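You operate a simulated robot arm through the tools that you are given. There is no shell and no other tool. Be economical: measure what you need, move in short steps, check, and stop when the job is done.

The job below is to be done with a simulated two-armed robot. You get a single attempt, and the scene is never put back.

TASK
Take the cap off the water bottle and lay it down on the top of the pump bench. Put the 4 Nm click key from the top of the side table on the front of the hose bench and the 6 Nm click key on top of the small carton there. Take the teal screen and put it on the shelf of the hose rack. Open the green drawer. Any order will do.

Only the result counts: the job must be done as asked and must still hold three seconds after the hand-in. Knocking over, shifting, dropping, spilling or breaking anything else fails it. Lids that push on must go on centred and level and be pressed home; caps that screw on are set level and turned clockwise until they are tight.

THE ROBOT
Two 7-joint arms with fingered hands on one trunk, on a base that drives. Base frame: it is fixed to the floor where the robot stands at the start and does not move with it; the origin is under the middle of the robot, x ahead of it, y to its left, z up; the surface under the hand at the start is at about z = 80. Units: cm, degrees, N and s.
The left shoulder is at the start at [11.7, 18.7, 102.9], the right one opposite. With the tool pointing down near the work surface each hand reaches from about 48 to 86 cm from the robot's upright axis, wherever it stands, measured 20 degrees to its own side. Places, roughly: click key [100, -175, 75]; front of the hose bench (57x12 cm) [-188, -356, 88]; green drawer [-230, -80, 60]; shelf of the hose rack (18x76 cm) [588, 212, 86]; small carton [75, -175, 75]; teal screen (4x4x9 cm) [360, -120, 90]; water bottle (7x7x21 cm) [50, 0, 90]. Payload 3.6 kg a hand.
Tool frame (each hand has its own): the origin (TCP) lies between the finger pads and is the grasp point; the fingertips stand 2.6 cm ahead of it; z points along the fingers, y is the line along which they close. The gripper opens to 8.8 cm. The gripper's body begins 3 cm behind the TCP. The gripper is a hand of 3 fingers: y runs from the thumb to the fingers, the wrist lies at [-1.7, -9.8, -16.4] in the tool frame.
Orientation is told as [roll, pitch, yaw] about the base's x, y, z axes, in that order, counted from this pose: with the fingers straight down and the wrist toward the robot, the tool's x, y and z point along [0, 1, 0], [1, 0, 0] and [0, 0, -1] of the base frame.

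THE INTERFACE
- The arms move only by the tool arm_command. It takes "left_increments", "right_increments" or both (then of equal length, played together; a hand with none holds still); each is one flat list of numbers, 6 for each row, row after row: the shift along the base's x, y, z in cm, then the turn, a rotation vector about the base's x, y, z in degrees. In form: [dx, dy, dz, wx, wy, wz, dx, dy, dz, wx, wy, wz, ...]. A call has 1 to 20 rows; each row shifts and turns the commanded pose from where the row before left it. Each row takes 0.2 s and may step no farther than 5 cm and 8.6 degrees from the row before; otherwise, the whole call is refused. A pose out of reach is approached as far as the arm can. The call stops where the force on the tool passes 40 N (or 10 N more than at its start, if that is more) or the arm is blocked; 0.2 s more then pass. In this call time passes only in rows, and 0.2 s behind the last. The reply holds the time, the measured pose of the TCP, the force on the tool along the base axes, the opening and the grip force, in the units named above and with some noise, with the torque about the TCP (base axes, N m) and any sound that the robot's microphone picked up.
- Cameras (640 x 400 px; columns grow to the right, rows downward): "scene" is now at [25.02, -3.42, 95.41]; the picture's right is [-0.44, -0.90, 0.00], its down [0.08, -0.04, -1.00] and it looks along [0.89, -0.44, 0.09] (base axes); focal length 214 px, centre (320, 200). "left" rides on the left gripper at [-5.6, -8, -10.2] in its tool frame; the picture's right is [-0.73, -0.32, 0.60], its down [0.62, -0.67, 0.41] and it looks along [0.27, 0.68, 0.69] (tool axes); focal length 247 px, centre (320, 200). "right" rides on the right gripper at [5.6, -8, -10.2] in its tool frame; the picture's right is [-0.73, 0.32, -0.60], its down [-0.62, -0.67, 0.41] and it looks along [-0.27, 0.68, 0.69] (tool axes); focal length 247 px, centre (320, 200). There is no depth. A picture from a camera that has moved, and an enlarged one, comes with that camera's place and axes in the base frame and with its lens. The place of the scene camera against the robot may be out by one fixed shift of up to 2.5 cm in any direction.
- snapshot(camera): a new picture of that camera. No time passes.
- raise_lower(by): slides the trunk up (or, below 0, down) by that many cm; the arms and the scene camera ride with it, the base frame stays. It gives what a move gives, with no picture.
- drive_base(legs): drives the robot by 1 to 6 legs, each [ahead, left, turn to the left] in cm, cm and degrees, along the robot's own axes; the way and the turn of a leg run together, so that a leg with both is an arc; at most 150 cm and 180 degrees a leg. The arms and the cameras ride along, it lands a little off, and it stops where it bumps. It gives what a move gives.
- set_fingers(fingers, thumb_bend, thumb_turn, hand): sets how far each is bent, from 0 (flat) to 1 (curled in); at 0.3 the hand is open as for a grip, at 0.7 the pads meet at the TCP. One left out holds its place. A second passes; each finger stops where it meets its share of the squeeze, and holds until it gets a number again. It is the only way to open and close the hand. It gives what a move gives, with no picture; readings hold the bend of each and the force on the fingers (four entries, about 0 where the hand has none), thumb and palm. thumb_turn goes from beside the hand (0) to across from the fingers (1), as for a grip.
- turn_head(pan, tilt): turns the head with the scene camera to pan (to the left, within 60 degrees either way) and tilt (down, from -29 to 69), counted from straight ahead of the robot. It gives what a move gives.
- enlarge(camera, box): a new picture of the part [left, top, right, bottom] of that camera's present view, enlarged. No time passes.
- close_job(): hands the job in; it is judged then, once.

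Work in short steps. Places have to be worked out from the pictures, the camera data and where the tool is seen: move nearer, look again, correct. Check each grasp and each placing, and mend what went wrong. You have 165 turns and 122 pictures in all, those below and enlarged ones among them. Open the grippers and draw the arms clear of the work before you hand the job in, unless the task says otherwise.

The tools are called after ">>>" as name(argument=value, ...) on one line, values as JSON. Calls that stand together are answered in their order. arm_command: Moves the arms, as the interface text tells. Its arguments: {"type":"object","properties":{"left_increments":{"type":"array"},"right_increments":{"type":"array"}},"required":[]} The other tools are called the same way: raise_lower (by) slides the trunk up or down; set_fingers (fingers, thumb_bend, thumb_turn, hand) moves the fingers one by one; drive_base (legs) drives the base; turn_head (pan, tilt) turns the head that bears the scene camera; snapshot (camera) takes a picture; enlarge (camera, box) takes an enlarged picture of a part of a camera's view; close_job () hands the job in.

At the start:

```text
clock: 0.0
left_tool_pos: [50.82, 6.67, 117.13]
left_orientation: [-0.1, -0.1, 0.0]
left_wrist_force: [0.1, 1.1, -0.6]
left_torque: [0.02, 0.02, -0.02]
left_gripper_width: 8.78
left_grasp_force: 0.0
left_shape: jaw
left_bend: [0.3, 0.3, 0.98]
left_finger forces: [0.1, 0.0, 0.0, 0.0, 0.1, 0.0]
right_tool_pos: [45.34, -34.89, 124.97]
right_orientation: [0.0, 0.0, -0.1]
right_wrist_force: [0.2, 0.3, 0.0]
right_torque: [-0.02, 0.03, 0.0]
right_gripper_width: 8.78
right_grasp_force: 0.0
right_shape: jaw
right_bend: [0.3, 0.3, 0.98]
right_finger forces: [0.0, 0.0, 0.0, 0.0, 0.1, 0.0]
trunk travel left (down, up): [-17.5, 58.2]
robot x, y, heading: [-0.39, -0.1, -0.2]
head pan, tilt: [-26.1, -5.4]
```

scene: 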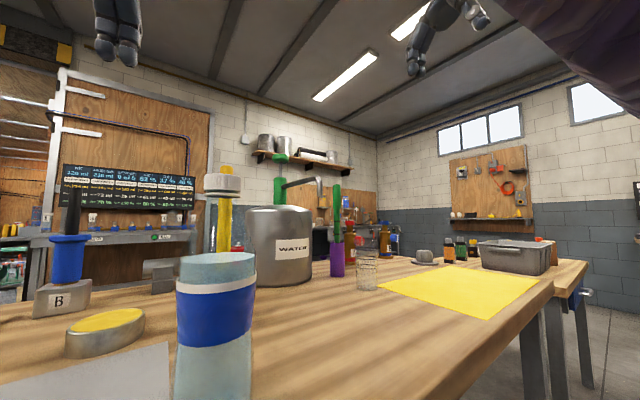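
right: 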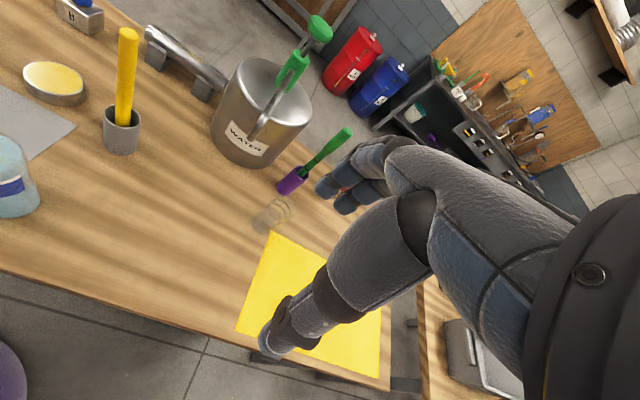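
left: 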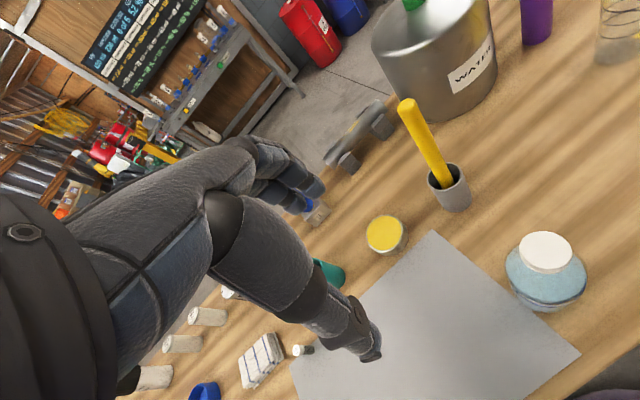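

I begin by looking at the bottle and bench from above with the head, to locate the cap and free space.

>>> turn_head(pan=0, tilt=25)

>>> snapshot(camera="scene")

```text
clock: 0.9
left_tool_pos: [50.8, 6.58, 117.27]
left_orientation: [-0.1, 0.0, 0.0]
left_wrist_force: [0.0, 0.2, 0.2]
left_torque: [0.03, 0.01, 0.04]
left_gripper_width: 8.77
left_grasp_force: 0.1
left_shape: jaw
left_bend: [0.3, 0.3, 0.98]
left_finger forces: [0.1, 0.1, 0.1, 0.1, 0.0, 0.0]
right_tool_pos: [45.23, -34.71, 124.76]
right_orientation: [-0.1, -0.1, -0.1]
right_wrist_force: [-0.3, 0.1, 0.1]
right_torque: [0.04, 0.03, -0.02]
right_gripper_width: 8.78
right_grasp_force: 0.1
right_shape: jaw
right_bend: [0.3, 0.3, 0.98]
right_finger forces: [0.1, 0.0, 0.0, 0.1, 0.0, 0.0]
trunk travel left (down, up): [-17.5, 58.2]
robot x, y, heading: [-0.2, 0.24, -0.0]
head pan, tilt: [0.0, 25.0]
```

```text
118 pictures are left
camera scene: at [26.39, 0.41, 90.55], right [0.0, -1.0, 0.0], down [-0.42, 0.0, -0.91], along [0.91, 0.0, -0.42], focal length 214 px, centre (320, 200)
```

scene: 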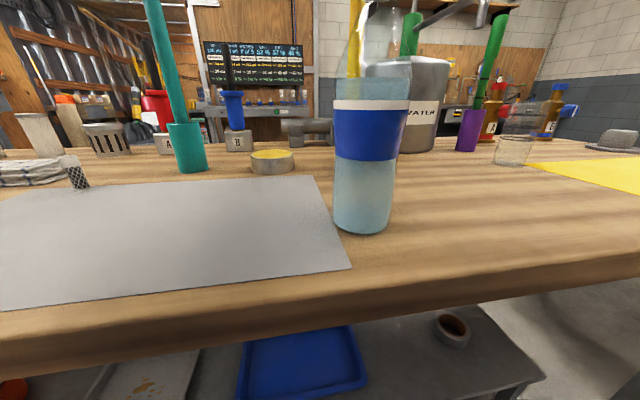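

Bottle judged at about (48,-4.5). I zoom on the cap and survey the scene for the bench names and drawers.

>>> enlarge(camera="left", box=[480, 200, 640, 330])

>>> turn_head(pan=0, tilt=0)

>>> snapshot(camera="scene")

```text
3.08 times, centred on (560, 265) of left
camera zoom: at [42.91, 1.12, 127.33], right [-0.32, -0.73, -0.6], down [-0.67, 0.62, -0.41], along [0.68, 0.27, -0.69], focal length 760 px, centre (-418, 0)
```

zoom: 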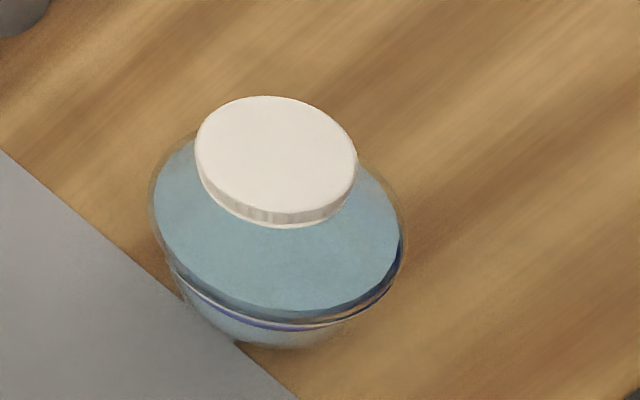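

```text
clock: 1.8
left_tool_pos: [50.88, 6.64, 117.27]
left_orientation: [0.0, 0.0, 0.0]
left_wrist_force: [0.0, -0.7, 0.3]
left_torque: [0.01, -0.03, 0.01]
left_gripper_width: 8.76
left_grasp_force: 0.0
left_shape: jaw
left_bend: [0.3, 0.3, 0.98]
left_finger forces: [0.0, 0.0, 0.0, 0.0, 0.0, 0.0]
right_tool_pos: [45.33, -34.87, 124.82]
right_orientation: [0.1, 0.1, -0.1]
right_wrist_force: [0.0, 0.5, -0.9]
right_torque: [0.02, -0.02, -0.02]
right_gripper_width: 8.76
right_grasp_force: 0.1
right_shape: jaw
right_bend: [0.3, 0.3, 0.98]
right_finger forces: [0.1, 0.1, 0.0, 0.0, 0.0, 0.0]
trunk travel left (down, up): [-17.5, 58.2]
robot x, y, heading: [0.09, -0.02, 0.2]
head pan, tilt: [0.0, 0.0]
```

```text
116 pictures are left
camera scene: at [26.18, 0.42, 94.57], right [0.0, -1.0, 0.0], down [0.0, 0.0, -1.0], along [1.0, 0.0, 0.0], focal length 214 px, centre (320, 200)
```

scene: 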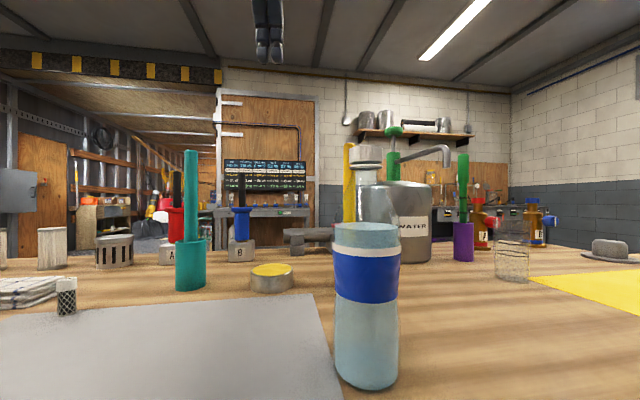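

The cap sits at about (48,-4.4,100.5), Ø≈4.3. I look for labels that tell which bench is the pump bench.

>>> enlarge(camera="scene", box=[180, 110, 340, 260])

>>> enlarge(camera="scene", box=[340, 110, 640, 290])

>>> turn_head(pan=-60, tilt=10)

>>> snapshot(camera="scene")

>>> turn_head(pan=60, tilt=10)

>>> snapshot(camera="scene")

```text
2.67 times, centred on (260, 185) of scene
camera zoom: at [26.18, 0.42, 94.57], right [0.0, -1.0, 0.0], down [0.0, 0.0, -1.0], along [1.0, 0.0, 0.0], focal length 572 px, centre (480, 240)
```

zoom: 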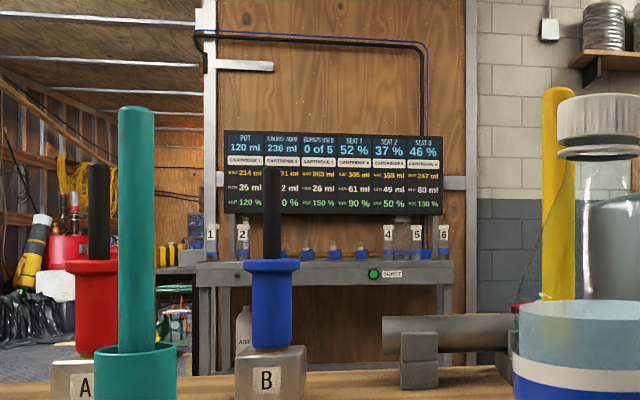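

```text
2.13 times, centred on (490, 200) of scene
camera zoom: at [26.18, 0.42, 94.57], right [0.0, -1.0, 0.0], down [0.0, 0.0, -1.0], along [1.0, 0.0, 0.0], focal length 458 px, centre (-43, 200)
```

zoom: 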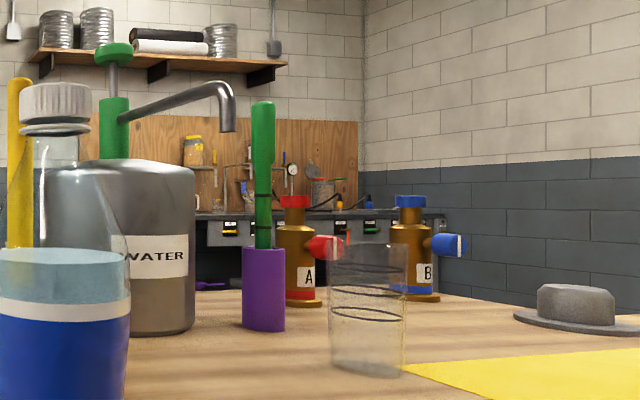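

```text
clock: 3.1
left_tool_pos: [50.84, 6.65, 117.21]
left_orientation: [0.0, 0.1, 0.1]
left_wrist_force: [0.1, 0.3, 0.6]
left_torque: [0.0, 0.03, -0.02]
left_gripper_width: 8.78
left_grasp_force: 0.1
left_shape: jaw
left_bend: [0.3, 0.3, 0.98]
left_finger forces: [0.1, 0.1, 0.0, 0.1, 0.0, 0.0]
right_tool_pos: [45.27, -34.81, 124.78]
right_orientation: [-0.1, -0.1, 0.0]
right_wrist_force: [-0.2, -0.4, 0.3]
right_torque: [-0.02, 0.02, 0.03]
right_gripper_width: 8.76
right_grasp_force: 0.1
right_shape: jaw
right_bend: [0.3, 0.3, 0.98]
right_finger forces: [0.0, 0.0, 0.0, 0.0, 0.1, 0.0]
trunk travel left (down, up): [-17.5, 58.2]
robot x, y, heading: [-0.0, 0.24, -0.2]
head pan, tilt: [-60.0, 10.0]
```

```text
113 pictures are left
camera scene: at [21.83, -7.63, 92.98], right [-0.87, -0.5, 0.0], down [-0.09, 0.15, -0.98], along [0.49, -0.85, -0.17], focal length 214 px, centre (320, 200)
```

scene: 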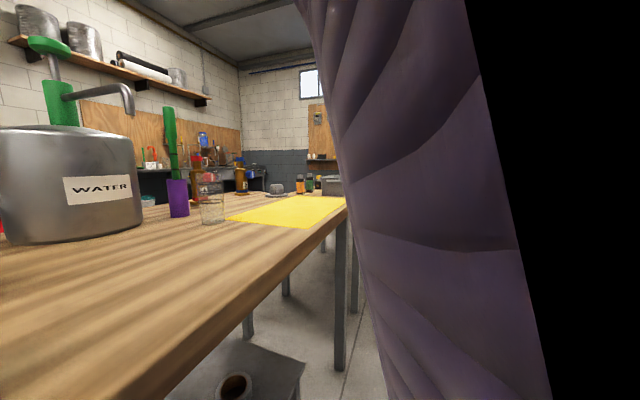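

```text
clock: 5.1
left_tool_pos: [50.79, 6.73, 117.24]
left_orientation: [-0.1, 0.0, 0.0]
left_wrist_force: [-0.4, 0.4, 0.6]
left_torque: [0.0, -0.02, -0.02]
left_gripper_width: 8.78
left_grasp_force: 0.1
left_shape: jaw
left_bend: [0.3, 0.3, 0.98]
left_finger forces: [0.0, 0.0, 0.0, 0.0, 0.0, 0.0]
right_tool_pos: [45.35, -34.86, 124.81]
right_orientation: [-0.1, -0.1, 0.0]
right_wrist_force: [-0.8, -0.9, 0.3]
right_torque: [-0.03, -0.04, 0.05]
right_gripper_width: 8.78
right_grasp_force: 0.0
right_shape: jaw
right_bend: [0.3, 0.3, 0.98]
right_finger forces: [0.1, 0.0, 0.1, 0.0, 0.0, 0.1]
trunk travel left (down, up): [-17.5, 58.2]
robot x, y, heading: [-0.26, 0.02, -0.1]
head pan, tilt: [60.0, 10.0]
```

```text
112 pictures are left
camera scene: at [21.83, 8.46, 92.98], right [0.87, -0.5, 0.0], down [-0.09, -0.15, -0.98], along [0.49, 0.85, -0.17], focal length 214 px, centre (320, 200)
```

scene: 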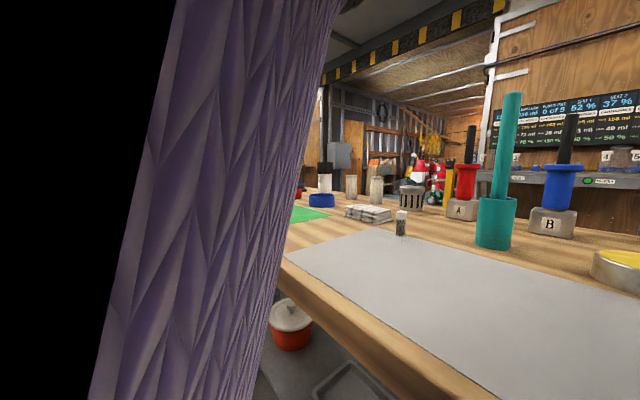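

The bench with the pump tank is where the bottle stands. I'll hold the bottle with the right hand from the right side (roll +90), then unscrew with the left. First rotate the right hand in free space.

>>> arm_command(right_increments=[0, 0, -1, 7.5, 0, 0, 0, 0, -1, 7.5, 0, 0, 0, 0, -1, 7.5, 0, 0, 0, 0, -1, 7.5, 0, 0, 0, 0, -1, 7.5, 0, 0, 0, 0, -1, 7.5, 0, 0, 0, 0, -1, 7.5, 0, 0, 0, 0, -1, 7.5, 0, 0, 0, 0, -1, 7.5, 0, 0, 0, 0, -1, 7.5, 0, 0, 0, 0, -1, 7.5, 0, 0, 0, 0, -1, 7.5, 0, 0])

>>> snapshot(camera="right")

```text
clock: 7.7
left_tool_pos: [50.97, 6.71, 117.14]
left_orientation: [0.0, -0.1, 0.0]
left_wrist_force: [0.5, 0.5, -0.5]
left_torque: [0.01, -0.01, 0.02]
left_gripper_width: 8.75
left_grasp_force: 0.0
left_shape: jaw
left_bend: [0.3, 0.3, 0.98]
left_finger forces: [0.0, 0.0, 0.0, 0.0, 0.1, 0.0]
right_tool_pos: [45.39, -34.88, 112.6]
right_orientation: [90.0, 0.3, -0.1]
right_wrist_force: [-0.2, -0.5, 3.0]
right_torque: [-0.2, 0.03, -0.01]
right_gripper_width: 8.77
right_grasp_force: 0.0
right_shape: jaw
right_bend: [0.3, 0.3, 0.98]
right_finger forces: [0.1, 0.0, 0.0, 0.1, 0.0, 0.0]
trunk travel left (down, up): [-17.5, 58.2]
robot x, y, heading: [-0.17, 0.16, 0.1]
head pan, tilt: [60.0, 10.0]
```

```text
111 pictures are left
camera right: at [37.55, -45.21, 118.26], right [0.31, -0.6, -0.74], down [-0.67, 0.41, -0.62], along [0.68, 0.69, -0.27], focal length 247 px, centre (320, 200)
```

right: 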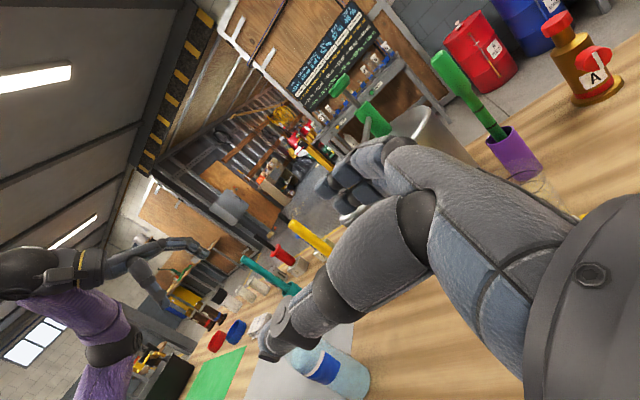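

Rotation fine. Now lower the right hand to z≈88 level at x=48, y=-28, clear of the bottle.

>>> arm_command(right_increments=[0.5, 1, -4.1, 0, 0, 0, 0.5, 1, -4.1, 0, 0, 0, 0.5, 1, -4.1, 0, 0, 0, 0.5, 1, -4.1, 0, 0, 0, 0.5, 1, -4.1, 0, 0, 0, 0.2, 1, -4.1, 0, 0, 0])

>>> snapshot(camera="right")

>>> turn_head(pan=-15, tilt=10)

>>> snapshot(camera="scene")

>>> snapshot(camera="left")

```text
clock: 9.1
left_tool_pos: [50.8, 6.72, 117.19]
left_orientation: [0.1, 0.1, 0.0]
left_wrist_force: [-0.2, 0.3, -0.1]
left_torque: [0.0, 0.02, 0.01]
left_gripper_width: 8.79
left_grasp_force: 0.1
left_shape: jaw
left_bend: [0.3, 0.3, 0.98]
left_finger forces: [0.1, 0.1, 0.0, 0.0, 0.0, 0.0]
right_tool_pos: [42.81, -30.96, 92.18]
right_orientation: [89.9, 0.0, 0.0]
right_wrist_force: [0.5, -0.4, 0.4]
right_torque: [-0.01, 0.03, 0.04]
right_gripper_width: 8.75
right_grasp_force: 0.2
right_shape: jaw
right_bend: [0.3, 0.3, 0.98]
right_finger forces: [0.0, 0.1, 0.0, 0.1, 0.0, 0.0]
right hand out of reach, approached as far as the arm can: row 4, 5, 6
trunk travel left (down, up): [-17.5, 58.2]
robot x, y, heading: [0.01, -0.22, -0.1]
head pan, tilt: [60.0, 10.0]
```

```text
110 pictures are left
camera right: at [34.96, -41.28, 97.7], right [0.32, -0.6, -0.73], down [-0.67, 0.41, -0.62], along [0.68, 0.69, -0.27], focal length 247 px, centre (320, 200)
```

right: 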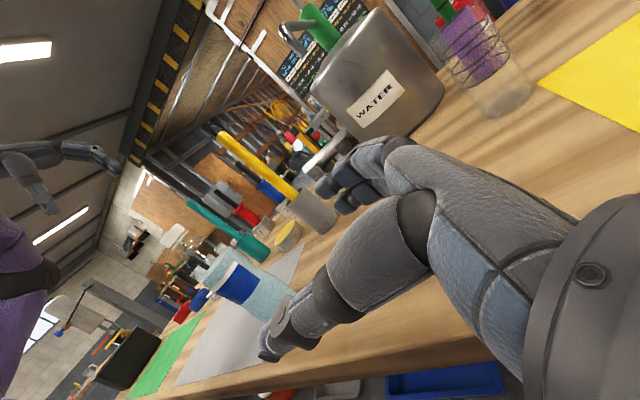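

```text
clock: 10.6
left_tool_pos: [50.78, 6.7, 117.19]
left_orientation: [0.1, -0.1, 0.1]
left_wrist_force: [-0.4, 0.7, 0.1]
left_torque: [-0.03, 0.0, 0.01]
left_gripper_width: 8.8
left_grasp_force: 0.1
left_shape: jaw
left_bend: [0.3, 0.3, 0.98]
left_finger forces: [0.1, 0.0, 0.1, 0.1, 0.1, 0.0]
right_tool_pos: [42.91, -31.0, 92.25]
right_orientation: [89.9, 0.0, 0.0]
right_wrist_force: [-0.3, -0.1, 0.7]
right_torque: [-0.02, 0.01, 0.04]
right_gripper_width: 8.76
right_grasp_force: 0.1
right_shape: jaw
right_bend: [0.3, 0.3, 0.98]
right_finger forces: [0.1, 0.0, 0.0, 0.0, 0.1, 0.0]
trunk travel left (down, up): [-17.5, 58.2]
robot x, y, heading: [0.03, 0.09, -0.4]
head pan, tilt: [-15.0, 10.0]
```

```text
109 pictures are left
camera scene: at [26.16, -1.99, 92.98], right [-0.26, -0.97, 0.0], down [-0.17, 0.04, -0.98], along [0.95, -0.25, -0.17], focal length 214 px, centre (320, 200)
```

scene: 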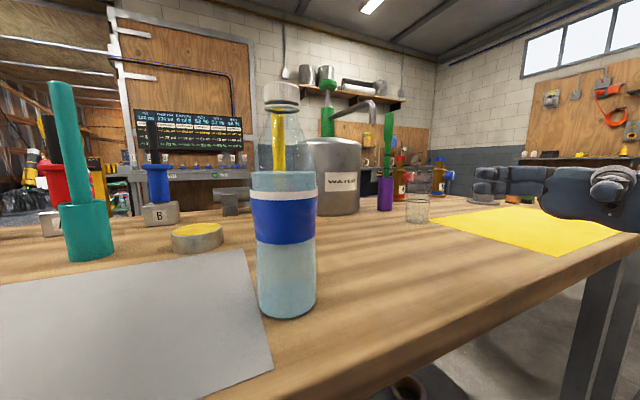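

```text
108 pictures are left
camera left: at [42.91, 1.12, 127.33], right [-0.32, -0.73, -0.6], down [-0.67, 0.62, -0.41], along [0.68, 0.27, -0.69], focal length 247 px, centre (320, 200)
```

left: 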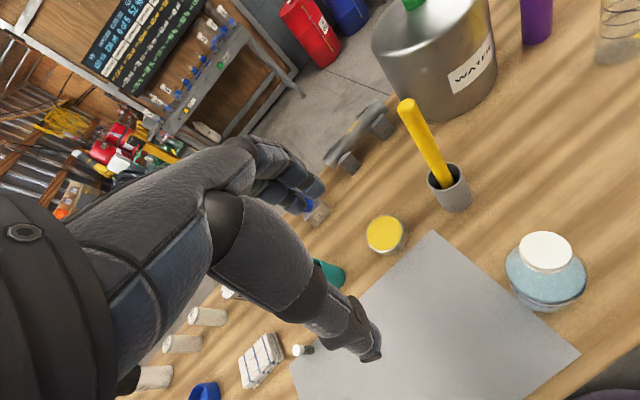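

The right arm is too folded; I'll back the base off by 13 cm so the bottle lies in a better work range.

>>> drive_base(legs=[[-13, 0, 0]])

>>> arm_command(right_increments=[3, 0.5, -1, 0, 0, 0, 3, 0.5, -1, 0, 0, 0, 3, 0.5, -1, 0, 0, 0, 3, 0.5, -1, 0, 0, 0, 3, 0.5, -0.5, 0, 0, 0, 3, 0, 0, 0, 0, 0])

```text
clock: 11.9
left_tool_pos: [37.61, 6.76, 117.22]
left_orientation: [0.0, -0.1, -0.1]
left_wrist_force: [0.2, -0.3, -0.2]
left_torque: [-0.02, -0.01, -0.03]
left_gripper_width: 8.77
left_grasp_force: 0.0
left_shape: jaw
left_bend: [0.3, 0.3, 0.98]
left_finger forces: [0.0, 0.1, 0.0, 0.0, 0.0, 0.1]
right_tool_pos: [29.66, -30.84, 92.2]
right_orientation: [89.8, 0.0, 0.0]
right_wrist_force: [-0.4, -0.3, 0.2]
right_torque: [0.0, -0.02, -0.06]
right_gripper_width: 8.78
right_grasp_force: 0.1
right_shape: jaw
right_bend: [0.3, 0.3, 0.98]
right_finger forces: [0.0, 0.0, 0.1, 0.0, 0.0, 0.0]
trunk travel left (down, up): [-17.5, 58.2]
robot x, y, heading: [-13.05, 0.32, 0.0]
head pan, tilt: [-15.0, 10.0]
```

```text
clock: 13.3
left_tool_pos: [37.6, 6.68, 117.31]
left_orientation: [0.1, 0.1, 0.0]
left_wrist_force: [0.9, -0.6, 0.6]
left_torque: [0.01, 0.0, 0.03]
left_gripper_width: 8.77
left_grasp_force: 0.2
left_shape: jaw
left_bend: [0.3, 0.3, 0.98]
left_finger forces: [0.0, 0.0, 0.1, 0.0, 0.1, 0.0]
right_tool_pos: [33.25, -32.58, 96.08]
right_orientation: [89.9, 0.1, 0.0]
right_wrist_force: [0.3, 0.0, -0.1]
right_torque: [0.01, 0.01, -0.01]
right_gripper_width: 8.77
right_grasp_force: 0.2
right_shape: jaw
right_bend: [0.3, 0.3, 0.98]
right_finger forces: [0.0, 0.0, 0.0, 0.1, 0.1, 0.0]
right hand out of reach, approached as far as the arm can: row 1, 2, 3, 4, 5, 6
trunk travel left (down, up): [-17.5, 58.2]
robot x, y, heading: [-13.34, 0.02, -0.2]
head pan, tilt: [-15.0, 10.0]
```

The roll-90 pose has arm limits here. I'll turn the hand's pointing direction toward forward-left (yaw −45), which puts the wrist nearer the body, and see what is reachable.

>>> arm_command(right_increments=[0, 0, 4, 0, 0, -7.5, 0, 0, 4, 0, 0, -7.5, 0, 0, 2, 0, 0, -7.5, 0, 0, 0, 0, 0, -7.5, 0, 0, 0, 0, 0, -7.5, 0, 0, 0, 0, 0, -7.5])

```text
clock: 14.7
left_tool_pos: [37.67, 6.69, 117.08]
left_orientation: [-0.1, 0.1, 0.0]
left_wrist_force: [0.5, 0.2, -0.3]
left_torque: [0.05, -0.01, -0.02]
left_gripper_width: 8.75
left_grasp_force: 0.0
left_shape: jaw
left_bend: [0.3, 0.3, 0.98]
left_finger forces: [0.1, 0.1, 0.1, 0.0, 0.0, 0.1]
right_tool_pos: [36.43, -35.39, 106.46]
right_orientation: [89.8, 0.1, -45.2]
right_wrist_force: [-0.2, -0.2, -0.4]
right_torque: [-0.05, -0.05, 0.02]
right_gripper_width: 8.77
right_grasp_force: 0.1
right_shape: jaw
right_bend: [0.3, 0.3, 0.98]
right_finger forces: [0.1, 0.1, 0.0, 0.0, 0.0, 0.0]
right hand out of reach, approached as far as the arm can: row 5, 6
trunk travel left (down, up): [-17.5, 58.2]
robot x, y, heading: [-13.42, 0.06, 0.0]
head pan, tilt: [-15.0, 10.0]
```

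Orientation reached. I move it left toward the pre-approach line at height, with the bottle's top avoided.

>>> arm_command(right_increments=[0, 3, 0, 0, 0, 0, 0, 3, 0, 0, 0, 0, 0, 3, 0, 0, 0, 0, 0, 3, 0, 0, 0, 0])

```text
clock: 15.7
left_tool_pos: [37.7, 6.8, 117.23]
left_orientation: [0.0, 0.1, 0.0]
left_wrist_force: [-0.2, -0.4, 0.5]
left_torque: [0.04, 0.0, 0.01]
left_gripper_width: 8.78
left_grasp_force: 0.1
left_shape: jaw
left_bend: [0.3, 0.3, 0.98]
left_finger forces: [0.1, 0.1, 0.0, 0.0, 0.0, 0.1]
right_tool_pos: [40.77, -25.69, 106.61]
right_orientation: [90.1, 0.0, -44.6]
right_wrist_force: [-0.3, -0.3, 0.7]
right_torque: [0.01, 0.03, 0.02]
right_gripper_width: 8.76
right_grasp_force: 0.1
right_shape: jaw
right_bend: [0.3, 0.3, 0.98]
right_finger forces: [0.0, 0.0, 0.0, 0.0, 0.0, 0.0]
right hand out of reach, approached as far as the arm can: row 1, 2, 3, 4
trunk travel left (down, up): [-17.5, 58.2]
robot x, y, heading: [-12.93, 0.31, -0.1]
head pan, tilt: [-15.0, 10.0]
```

The side hold isn't reachable cleanly; I'll instead unscrew with the left hand alone, pressing down slightly so the bottle stays. Bring the right hand back out of the way, and the left above the cap with yaw −60.

>>> arm_command(right_increments=[0, -4, 2, 0, 0, 7.5, 0, -4, 2, 0, 0, 7.5, 0, -3, 2, 0, 0, 7.5, 0, -1, 2, 0, 0, 7.5, 0, 0, 0, 0, 0, 7.5, 0, 0, 0, 0, 0, 7.5, 0, 0, 1, -8, 0, 0, 0, 0, 1, -8, 0, 0, 0, 0, 1, -8, 0, 0, 0, 0, 1, -8, 0, 0, 0, 0, 1, -8, 0, 0, 0, 0, 0, -8, 0, 0, 0, 0, 0, -8, 0, 0, 0, 0, 0, -8, 0, 0, 0, 0, 0, -8, 0, 0, 0, 0, 0, -8, 0, 0, 0, 0, 0, -8, 0, 0], left_increments=[1.5, -1.5, 0, 0, 0, -7.5, 1.5, -1.5, 0, 0, 0, -7.5, 1.5, -1.5, 0, 0, 0, -7.5, 1.5, -1.5, 0, 0, 0, -7.5, 1.5, -1.5, 0, 0, 0, -7.5, 1.5, -1.5, 0, 0, 0, -7.5, 1.3, -1.5, -1, 0, 0, -7.5, 0, -0.7, -1, 0, 0, -7.5, 0, 0, -2, 0, 0, 0, 0, 0, -2, 0, 0, 0, 0, 0, -1, 0, 0, 0, 0, 0, 0, 0, 0, 0, 0, 0, 0, 0, 0, 0, 0, 0, 0, 0, 0, 0, 0, 0, 0, 0, 0, 0, 0, 0, 0, 0, 0, 0, 0, 0, 0, 0, 0, 0])

>>> snapshot(camera="left")

>>> snapshot(camera="scene")

```text
clock: 19.3
left_tool_pos: [47.97, -4.43, 110.14]
left_orientation: [0.0, 0.0, -60.0]
left_wrist_force: [0.4, 0.3, -0.3]
left_torque: [0.0, 0.0, -0.01]
left_gripper_width: 8.76
left_grasp_force: 0.1
left_shape: jaw
left_bend: [0.3, 0.3, 0.98]
left_finger forces: [0.0, 0.0, 0.0, 0.1, 0.0, 0.1]
right_tool_pos: [40.44, -37.73, 119.7]
right_orientation: [1.7, 0.0, -0.1]
right_wrist_force: [0.5, 0.3, 0.5]
right_torque: [0.0, 0.0, 0.0]
right_gripper_width: 8.8
right_grasp_force: 0.0
right_shape: jaw
right_bend: [0.3, 0.3, 0.97]
right_finger forces: [0.1, 0.1, 0.1, 0.1, 0.1, 0.0]
trunk travel left (down, up): [-17.5, 58.2]
robot x, y, heading: [-13.19, 0.24, 0.2]
head pan, tilt: [-15.0, 10.0]
```

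```text
107 pictures are left
camera left: at [39.1, -0.18, 120.34], right [-0.8, -0.09, -0.6], down [0.21, 0.89, -0.41], along [0.57, -0.45, -0.69], focal length 247 px, centre (320, 200)
```

left: 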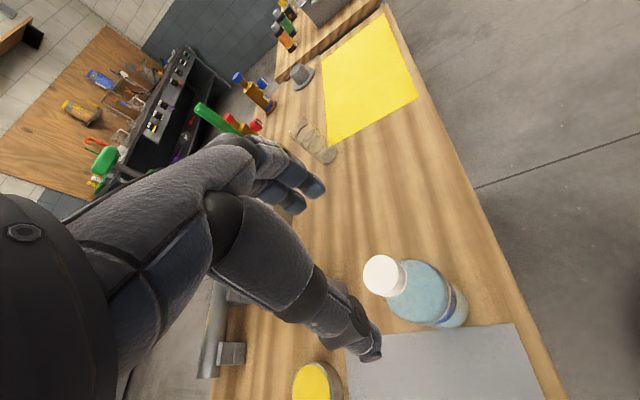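

```text
106 pictures are left
camera scene: at [12.94, -1.97, 92.98], right [-0.26, -0.97, 0.0], down [-0.17, 0.04, -0.98], along [0.95, -0.25, -0.17], focal length 214 px, centre (320, 200)
```

scene: 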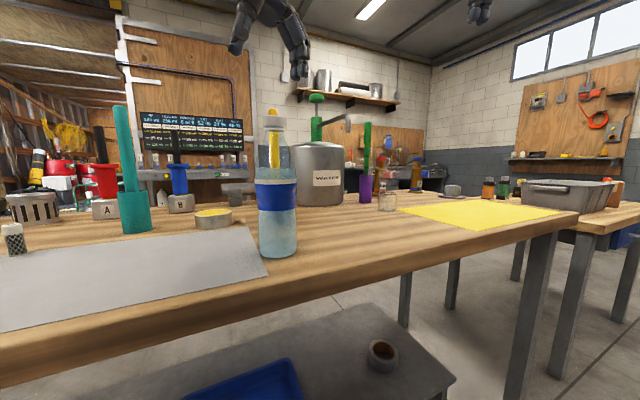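

The cap projects exactly where the tool axis meets z≈100.5, so it is aligned. Descend to TCP z≈99.4.

>>> arm_command(left_increments=[0, 0, -3, 0, 0, 0, 0, 0, -3, 0, 0, 0, 0, 0, -2.5, 0, 0, 0, 0, 0, -2.2, 0, 0, 0])

>>> snapshot(camera="left")

>>> enlarge(camera="scene", box=[200, 40, 360, 140])

```text
clock: 20.3
left_tool_pos: [47.79, -4.53, 99.28]
left_orientation: [0.1, -0.1, -60.1]
left_wrist_force: [-0.6, -0.1, 0.0]
left_torque: [0.0, 0.03, -0.01]
left_gripper_width: 8.76
left_grasp_force: 0.0
left_shape: jaw
left_bend: [0.3, 0.3, 0.98]
left_finger forces: [0.1, 0.1, 0.0, 0.1, 0.1, 0.0]
right_tool_pos: [40.57, -37.71, 119.68]
right_orientation: [1.9, -0.1, -0.2]
right_wrist_force: [-0.2, -0.3, 0.3]
right_torque: [0.01, 0.03, 0.04]
right_gripper_width: 8.8
right_grasp_force: 0.0
right_shape: jaw
right_bend: [0.3, 0.3, 0.97]
right_finger forces: [0.0, 0.0, 0.0, 0.0, 0.1, 0.0]
trunk travel left (down, up): [-17.5, 58.2]
robot x, y, heading: [-13.11, -0.19, 0.0]
head pan, tilt: [-15.0, 10.0]
```

```text
105 pictures are left
camera left: at [38.99, -0.31, 109.54], right [-0.8, -0.09, -0.6], down [0.21, 0.89, -0.41], along [0.57, -0.45, -0.69], focal length 247 px, centre (320, 200)
```

left: 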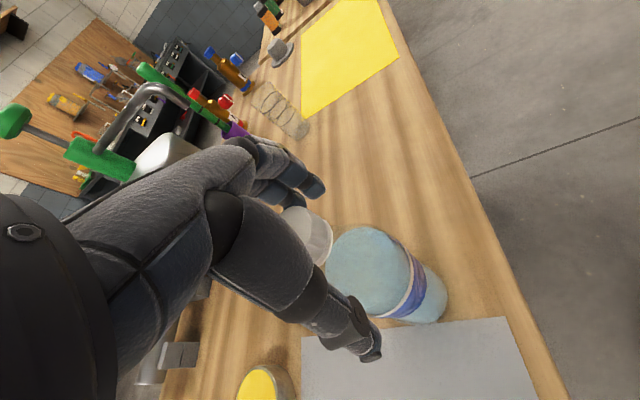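

```text
4.00 times, centred on (280, 90) of scene
camera zoom: at [12.96, -1.98, 92.97], right [-0.26, -0.97, 0.0], down [-0.17, 0.04, -0.98], along [0.95, -0.25, -0.17], focal length 858 px, centre (480, 640)
```

zoom: 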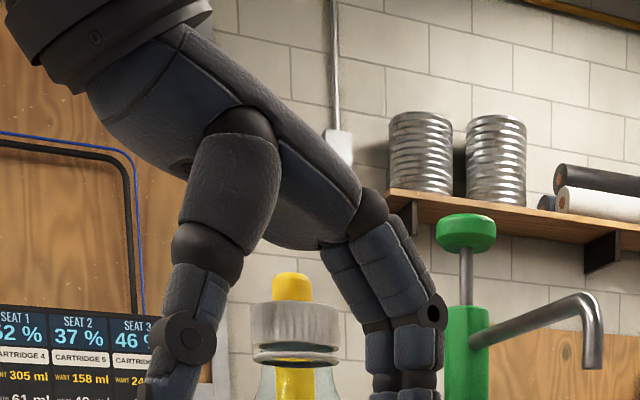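

Cap is centred between thumb and fingers. Close the left hand on it.

>>> set_fingers(hand="left", fingers=0.6, thumb_bend=0.6)

>>> enlarge(camera="scene", box=[200, 40, 360, 140])

```text
clock: 21.3
left_tool_pos: [47.86, -4.5, 99.36]
left_orientation: [0.0, 0.0, -59.9]
left_wrist_force: [1.0, 0.0, 0.1]
left_torque: [0.01, 0.01, -0.03]
left_gripper_width: 3.1
left_grasp_force: 3.3
left_shape: fingers
left_bend: [0.57, 0.56, 0.97]
left_finger forces: [1.3, 2.4, 0.0, 0.0, 3.1, 0.1]
right_tool_pos: [40.47, -37.79, 119.83]
right_orientation: [1.9, -0.1, -0.1]
right_wrist_force: [-0.2, 1.0, -0.2]
right_torque: [0.01, 0.02, -0.01]
right_gripper_width: 8.78
right_grasp_force: 0.1
right_shape: jaw
right_bend: [0.3, 0.3, 0.97]
right_finger forces: [0.0, 0.0, 0.0, 0.0, 0.1, 0.0]
trunk travel left (down, up): [-17.5, 58.2]
robot x, y, heading: [-13.1, 0.2, -0.0]
head pan, tilt: [-15.0, 10.0]
```

```text
4.00 times, centred on (280, 90) of scene
camera zoom: at [12.95, -1.99, 92.97], right [-0.26, -0.97, 0.0], down [-0.17, 0.04, -0.98], along [0.95, -0.25, -0.17], focal length 858 px, centre (480, 640)
```

zoom: 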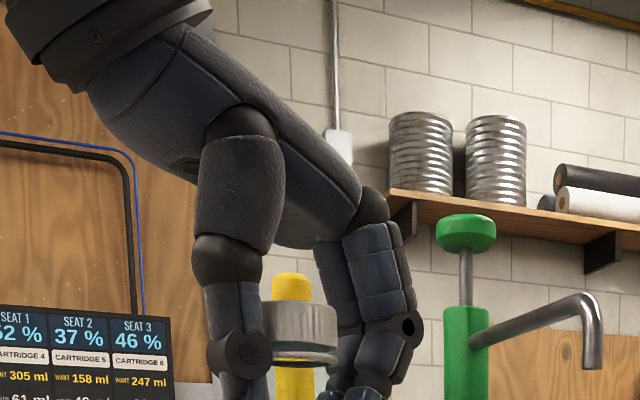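

It holds at 3.1 cm with 3 N; squeeze tighter.

>>> set_fingers(hand="left", fingers=0.8, thumb_bend=0.8)

>>> arm_command(left_increments=[0, 0, 0, 0, 0, 5, 0, 0, 0, 0, 0, 5, 0, 0, 0, 0, 0, 5])

>>> snapshot(camera="scene")

```text
clock: 22.3
left_tool_pos: [47.78, -4.55, 99.59]
left_orientation: [0.0, -0.1, -60.1]
left_wrist_force: [1.5, -1.8, 1.0]
left_torque: [-0.14, -0.17, -0.02]
left_gripper_width: 2.58
left_grasp_force: 22.0
left_shape: fingers
left_bend: [0.74, 0.56, 0.95]
left_finger forces: [5.3, 16.7, 0.0, 0.0, 21.8, 0.0]
right_tool_pos: [40.56, -37.79, 119.82]
right_orientation: [1.8, 0.1, -0.1]
right_wrist_force: [0.9, -0.7, -0.2]
right_torque: [-0.01, -0.02, 0.04]
right_gripper_width: 8.78
right_grasp_force: 0.0
right_shape: jaw
right_bend: [0.3, 0.3, 0.97]
right_finger forces: [0.0, 0.0, 0.1, 0.0, 0.0, 0.0]
trunk travel left (down, up): [-17.5, 58.2]
robot x, y, heading: [-12.97, 0.14, 0.2]
head pan, tilt: [-15.0, 10.0]
```

```text
clock: 23.1
left_tool_pos: [47.81, -4.42, 99.47]
left_orientation: [0.0, 0.1, -44.9]
left_wrist_force: [0.4, 0.1, 2.6]
left_torque: [-0.05, -0.08, -0.06]
left_gripper_width: 2.51
left_grasp_force: 19.9
left_shape: fingers
left_bend: [0.75, 0.56, 0.95]
left_finger forces: [4.9, 14.4, 0.0, 0.1, 20.6, 0.0]
right_tool_pos: [40.43, -37.68, 119.7]
right_orientation: [1.9, 0.0, 0.0]
right_wrist_force: [0.6, 0.4, -0.4]
right_torque: [0.0, -0.02, 0.0]
right_gripper_width: 8.79
right_grasp_force: 0.0
right_shape: jaw
right_bend: [0.3, 0.3, 0.97]
right_finger forces: [0.0, 0.1, 0.0, 0.0, 0.0, 0.0]
trunk travel left (down, up): [-17.5, 58.2]
robot x, y, heading: [-13.46, 0.15, 0.1]
head pan, tilt: [-15.0, 10.0]
```

```text
102 pictures are left
camera scene: at [12.93, -1.99, 92.98], right [-0.26, -0.97, 0.0], down [-0.17, 0.04, -0.98], along [0.95, -0.25, -0.17], focal length 214 px, centre (320, 200)
```

scene: 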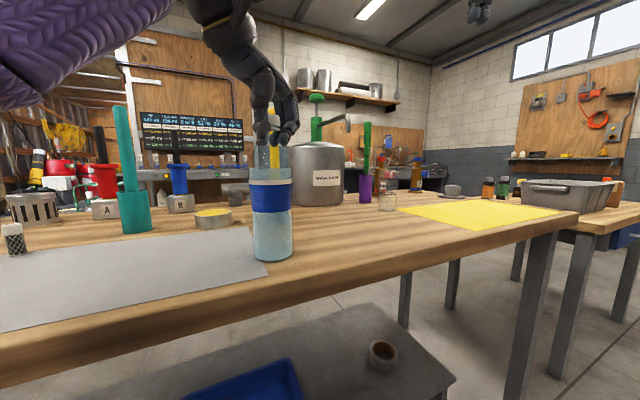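

Torque about z is small; let me look closely whether bottle moved or tilted.

>>> enlarge(camera="scene", box=[200, 80, 360, 270])

>>> snapshot(camera="left")

```text
2.11 times, centred on (280, 175) of scene
camera zoom: at [12.93, -1.99, 92.98], right [-0.26, -0.97, 0.0], down [-0.17, 0.04, -0.98], along [0.95, -0.25, -0.17], focal length 452 px, centre (404, 253)
```

zoom: 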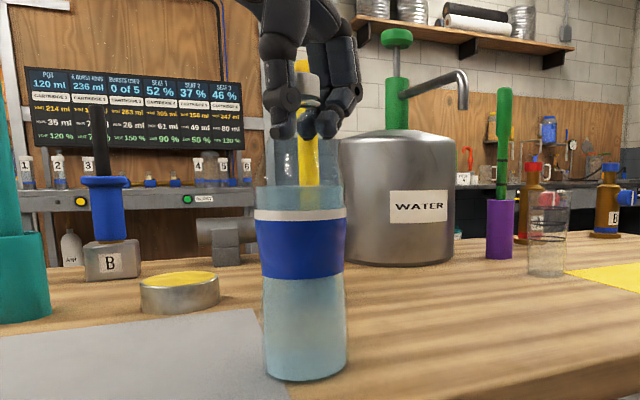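

```text
100 pictures are left
camera left: at [38.27, -2.76, 109.61], right [-0.74, -0.3, -0.6], down [-0.03, 0.91, -0.41], along [0.67, -0.29, -0.69], focal length 247 px, centre (320, 200)
```

left: 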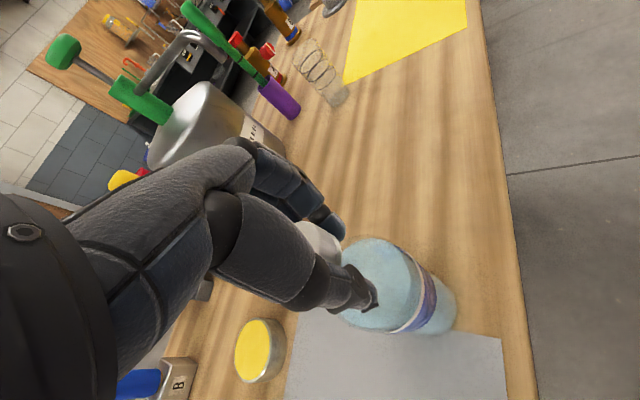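

The strong squeeze pushed fingers past centre and tilted the bottle a little. I relax to a symmetric milder squeeze.

>>> set_fingers(hand="left", fingers=0.62, thumb_bend=0.64)

>>> enlarge(camera="scene", box=[200, 80, 360, 270])

```text
clock: 24.1
left_tool_pos: [47.78, -4.5, 99.63]
left_orientation: [0.1, 0.0, -45.0]
left_wrist_force: [-0.7, 0.9, 13.2]
left_torque: [0.02, -0.04, -0.01]
left_gripper_width: 2.73
left_grasp_force: 8.6
left_shape: fingers
left_bend: [0.6, 0.58, 0.96]
left_finger forces: [2.7, 6.8, 0.1, 0.0, 7.8, 0.1]
right_tool_pos: [40.37, -37.79, 119.71]
right_orientation: [1.9, -0.1, -0.1]
right_wrist_force: [0.2, -0.6, -0.3]
right_torque: [-0.01, 0.02, 0.03]
right_gripper_width: 8.78
right_grasp_force: 0.0
right_shape: jaw
right_bend: [0.3, 0.3, 0.97]
right_finger forces: [0.0, 0.0, 0.0, 0.1, 0.1, 0.1]
trunk travel left (down, up): [-17.5, 58.2]
robot x, y, heading: [-13.07, 0.48, -0.1]
head pan, tilt: [-15.0, 10.0]
```

```text
2.11 times, centred on (280, 175) of scene
camera zoom: at [12.85, -1.98, 93.02], right [-0.26, -0.97, 0.0], down [-0.17, 0.04, -0.98], along [0.95, -0.25, -0.17], focal length 452 px, centre (404, 253)
```

zoom: 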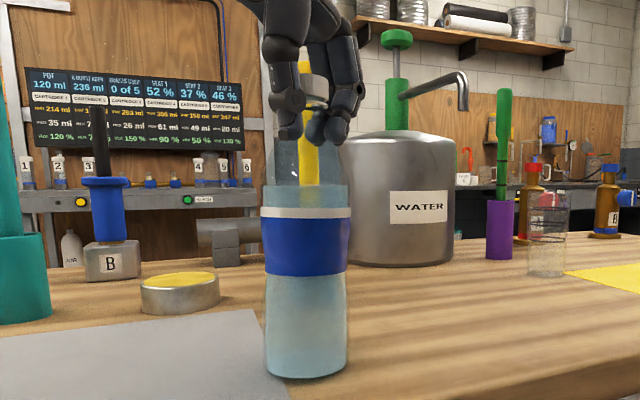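

The hand grips a little low (at the ring/neck). Open, go up 1.3 cm, return to yaw −60 and look.

>>> set_fingers(hand="left", fingers=0.4, thumb_bend=0.4)

>>> arm_command(left_increments=[0, 0, 0.6, 0, 0, -7.5, 0, 0, 0.5, 0, 0, -7.5])

>>> enlarge(camera="scene", box=[200, 60, 360, 260])

>>> snapshot(camera="left")

```text
clock: 25.1
left_tool_pos: [47.9, -4.52, 99.41]
left_orientation: [0.0, 0.0, -45.0]
left_wrist_force: [-0.2, -0.6, 0.1]
left_torque: [-0.02, -0.02, 0.0]
left_gripper_width: 6.67
left_grasp_force: 0.3
left_shape: fingers
left_bend: [0.4, 0.4, 0.97]
left_finger forces: [0.0, 0.0, 0.0, 0.1, 0.5, 0.0]
right_tool_pos: [40.43, -37.78, 119.73]
right_orientation: [1.9, 0.0, 0.0]
right_wrist_force: [0.1, 0.5, -0.1]
right_torque: [-0.01, 0.02, 0.01]
right_gripper_width: 8.78
right_grasp_force: 0.1
right_shape: jaw
right_bend: [0.3, 0.3, 0.97]
right_finger forces: [0.2, 0.1, 0.0, 0.1, 0.1, 0.1]
trunk travel left (down, up): [-17.5, 58.2]
robot x, y, heading: [-13.07, -0.26, -0.2]
head pan, tilt: [-15.0, 10.0]
```

```text
clock: 25.7
left_tool_pos: [47.87, -4.57, 100.61]
left_orientation: [0.0, 0.1, -60.2]
left_wrist_force: [0.0, 1.0, 0.4]
left_torque: [-0.01, 0.0, 0.0]
left_gripper_width: 6.67
left_grasp_force: 0.0
left_shape: fingers
left_bend: [0.4, 0.4, 0.97]
left_finger forces: [0.1, 0.1, 0.1, 0.0, 0.1, 0.0]
right_tool_pos: [40.59, -37.81, 119.7]
right_orientation: [1.9, -0.1, -0.1]
right_wrist_force: [-0.3, -0.4, -0.4]
right_torque: [0.04, -0.01, 0.04]
right_gripper_width: 8.77
right_grasp_force: 0.0
right_shape: jaw
right_bend: [0.3, 0.3, 0.97]
right_finger forces: [0.0, 0.0, 0.1, 0.1, 0.0, 0.0]
trunk travel left (down, up): [-17.5, 58.2]
robot x, y, heading: [-13.28, 0.07, -0.3]
head pan, tilt: [-15.0, 10.0]
```

```text
2.00 times, centred on (280, 160) of scene
camera zoom: at [12.95, -1.99, 92.98], right [-0.26, -0.97, 0.0], down [-0.17, 0.04, -0.98], along [0.95, -0.25, -0.17], focal length 429 px, centre (400, 280)
```

zoom: 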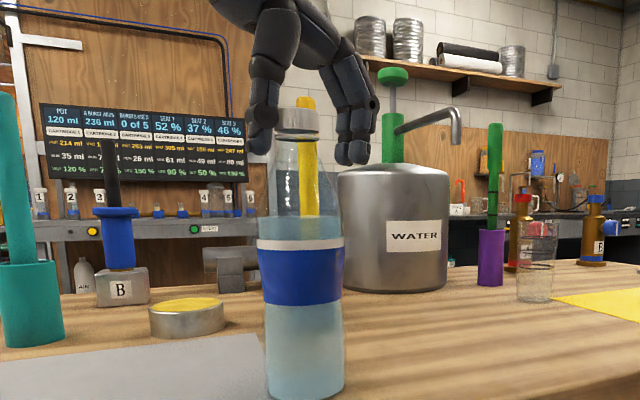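

```text
97 pictures are left
camera left: at [39.09, -0.32, 110.73], right [-0.8, -0.09, -0.6], down [0.21, 0.89, -0.41], along [0.57, -0.45, -0.69], focal length 247 px, centre (320, 200)
```

left: 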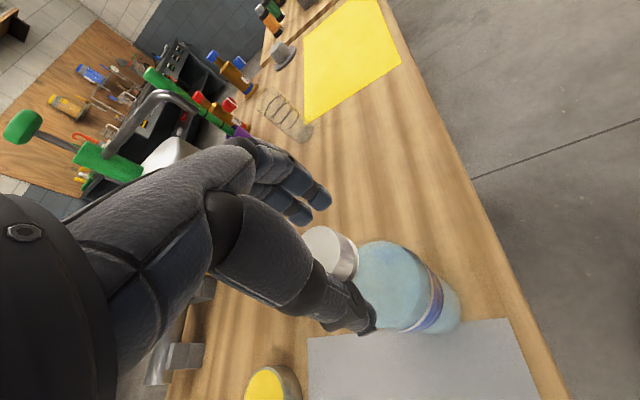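

The bottle shifted about half to one centimetre; I zoom to recentre on the cap.

>>> enlarge(camera="left", box=[270, 170, 430, 290])

```text
3.33 times, centred on (350, 230) of left
camera zoom: at [39.09, -0.32, 110.73], right [-0.8, -0.09, -0.6], down [0.21, 0.89, -0.41], along [0.57, -0.45, -0.69], focal length 823 px, centre (220, 100)
```

zoom: 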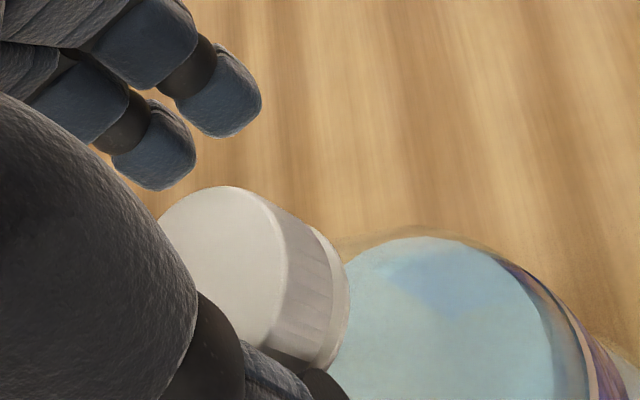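

Cap centre now judged ≈(47.0,-3.6). Shift the hand there, z 99.9, and close gently.

>>> arm_command(left_increments=[-0.8, 0.9, -0.6, 0, 0, 0])

>>> set_fingers(hand="left", fingers=0.62, thumb_bend=0.62)

>>> enlarge(camera="scene", box=[200, 60, 360, 260])

```text
clock: 26.1
left_tool_pos: [47.08, -3.61, 99.85]
left_orientation: [-0.1, 0.0, -59.9]
left_wrist_force: [0.3, -0.3, -0.6]
left_torque: [-0.01, 0.01, 0.01]
left_gripper_width: 6.65
left_grasp_force: 0.0
left_shape: fingers
left_bend: [0.4, 0.4, 0.97]
left_finger forces: [0.0, 0.0, 0.0, 0.0, 0.0, 0.0]
right_tool_pos: [40.57, -37.71, 119.69]
right_orientation: [1.9, 0.0, -0.1]
right_wrist_force: [0.1, -0.2, -0.7]
right_torque: [0.02, -0.02, 0.0]
right_gripper_width: 8.76
right_grasp_force: 0.0
right_shape: jaw
right_bend: [0.3, 0.3, 0.97]
right_finger forces: [0.1, 0.1, 0.0, 0.0, 0.0, 0.0]
trunk travel left (down, up): [-17.5, 58.2]
robot x, y, heading: [-13.0, -0.3, -0.2]
head pan, tilt: [-15.0, 10.0]
```

```text
clock: 27.1
left_tool_pos: [47.08, -3.64, 99.95]
left_orientation: [0.1, 0.0, -60.1]
left_wrist_force: [0.1, -1.0, 0.1]
left_torque: [-0.01, -0.01, -0.02]
left_gripper_width: 2.71
left_grasp_force: 3.6
left_shape: fingers
left_bend: [0.59, 0.58, 0.97]
left_finger forces: [1.8, 2.1, 0.1, 0.0, 3.4, 0.0]
right_tool_pos: [40.56, -37.8, 119.83]
right_orientation: [1.9, 0.0, -0.1]
right_wrist_force: [0.3, -0.2, 0.6]
right_torque: [0.0, 0.0, 0.0]
right_gripper_width: 8.77
right_grasp_force: 0.0
right_shape: jaw
right_bend: [0.3, 0.3, 0.97]
right_finger forces: [0.1, 0.0, 0.0, 0.1, 0.0, 0.0]
trunk travel left (down, up): [-17.5, 58.2]
robot x, y, heading: [-13.04, -0.27, 0.2]
head pan, tilt: [-15.0, 10.0]
```

```text
2.00 times, centred on (280, 160) of scene
camera zoom: at [12.94, -2.0, 92.98], right [-0.26, -0.97, 0.0], down [-0.17, 0.04, -0.98], along [0.95, -0.25, -0.17], focal length 429 px, centre (400, 280)
```

zoom: 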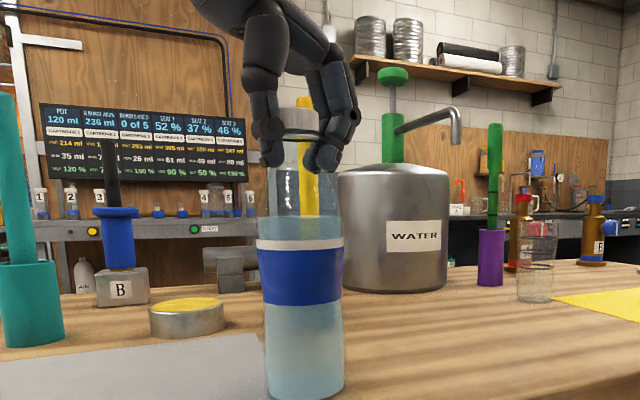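

Now balanced. Squeeze more and turn counterclockwise 90° (to yaw +30).

>>> set_fingers(hand="left", fingers=0.69, thumb_bend=0.7)

>>> arm_command(left_increments=[0, 0, 0, 0, 0, 4, 0, 0, 0, 0, 0, 4, 0, 0, 0, 0, 0, 4])

>>> arm_command(left_increments=[0, 0, 0, 0, 0, 6, 0, 0, 0, 0, 0, 6, 0, 0, 0, 0, 0, 6, 0, 0, 0, 0, 0, 6, 0, 0, 0, 0, 0, 6, 0, 0, 0, 0, 0, 6])

>>> enlarge(camera="scene", box=[200, 60, 360, 260])

```text
clock: 28.1
left_tool_pos: [47.09, -3.69, 99.9]
left_orientation: [0.0, 0.0, -60.0]
left_wrist_force: [1.6, -0.7, 2.7]
left_torque: [-0.06, -0.03, -0.02]
left_gripper_width: 2.55
left_grasp_force: 10.4
left_shape: fingers
left_bend: [0.62, 0.6, 0.97]
left_finger forces: [6.2, 5.2, 0.0, 0.1, 10.0, 0.0]
right_tool_pos: [40.54, -37.8, 119.75]
right_orientation: [1.9, 0.0, 0.0]
right_wrist_force: [-0.4, -0.1, 0.4]
right_torque: [-0.01, 0.01, -0.03]
right_gripper_width: 8.77
right_grasp_force: 0.0
right_shape: jaw
right_bend: [0.3, 0.3, 0.97]
right_finger forces: [0.1, 0.0, 0.0, 0.1, 0.0, 0.0]
trunk travel left (down, up): [-17.5, 58.2]
robot x, y, heading: [-13.04, 0.13, -0.3]
head pan, tilt: [-15.0, 10.0]
```

```text
clock: 28.9
left_tool_pos: [47.17, -3.69, 99.98]
left_orientation: [0.1, 0.0, -47.9]
left_wrist_force: [-0.5, -0.3, 0.2]
left_torque: [-0.04, -0.05, 0.0]
left_gripper_width: 2.52
left_grasp_force: 9.7
left_shape: fingers
left_bend: [0.62, 0.6, 0.97]
left_finger forces: [5.5, 3.8, 0.0, 0.0, 9.8, 0.1]
right_tool_pos: [40.5, -37.75, 119.71]
right_orientation: [1.8, 0.0, -0.1]
right_wrist_force: [-0.3, -0.6, -0.9]
right_torque: [-0.01, -0.02, 0.02]
right_gripper_width: 8.77
right_grasp_force: 0.1
right_shape: jaw
right_bend: [0.3, 0.3, 0.97]
right_finger forces: [0.1, 0.0, 0.0, 0.0, 0.0, 0.0]
trunk travel left (down, up): [-17.5, 58.2]
robot x, y, heading: [-12.96, -0.24, -0.2]
head pan, tilt: [-15.0, 10.0]
```

```text
clock: 30.3
left_tool_pos: [47.12, -3.55, 100.03]
left_orientation: [0.0, 0.1, -11.8]
left_wrist_force: [-0.3, -0.6, 0.6]
left_torque: [0.01, 0.01, -0.03]
left_gripper_width: 2.46
left_grasp_force: 9.6
left_shape: fingers
left_bend: [0.62, 0.6, 0.97]
left_finger forces: [5.3, 3.8, 0.1, 0.0, 9.5, 0.1]
right_tool_pos: [40.52, -37.84, 119.72]
right_orientation: [2.0, 0.0, 0.0]
right_wrist_force: [0.1, -0.4, -0.4]
right_torque: [-0.02, 0.0, -0.02]
right_gripper_width: 8.79
right_grasp_force: 0.0
right_shape: jaw
right_bend: [0.3, 0.3, 0.97]
right_finger forces: [0.0, 0.0, 0.0, 0.0, 0.0, 0.1]
trunk travel left (down, up): [-17.5, 58.2]
robot x, y, heading: [-13.04, 0.11, 0.1]
head pan, tilt: [-15.0, 10.0]
```

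```text
2.00 times, centred on (280, 160) of scene
camera zoom: at [12.95, -2.0, 92.98], right [-0.26, -0.97, 0.0], down [-0.17, 0.05, -0.98], along [0.95, -0.25, -0.17], focal length 429 px, centre (400, 280)
```

zoom: 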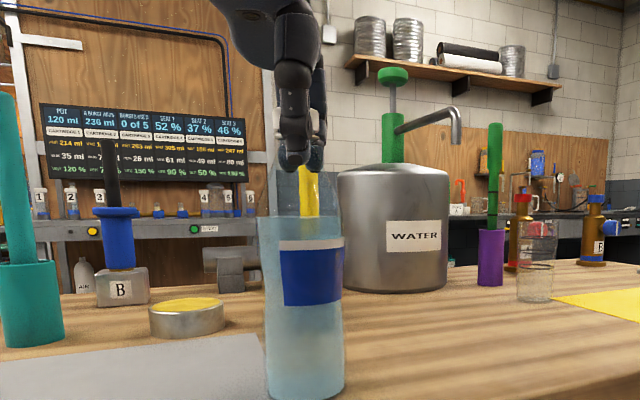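

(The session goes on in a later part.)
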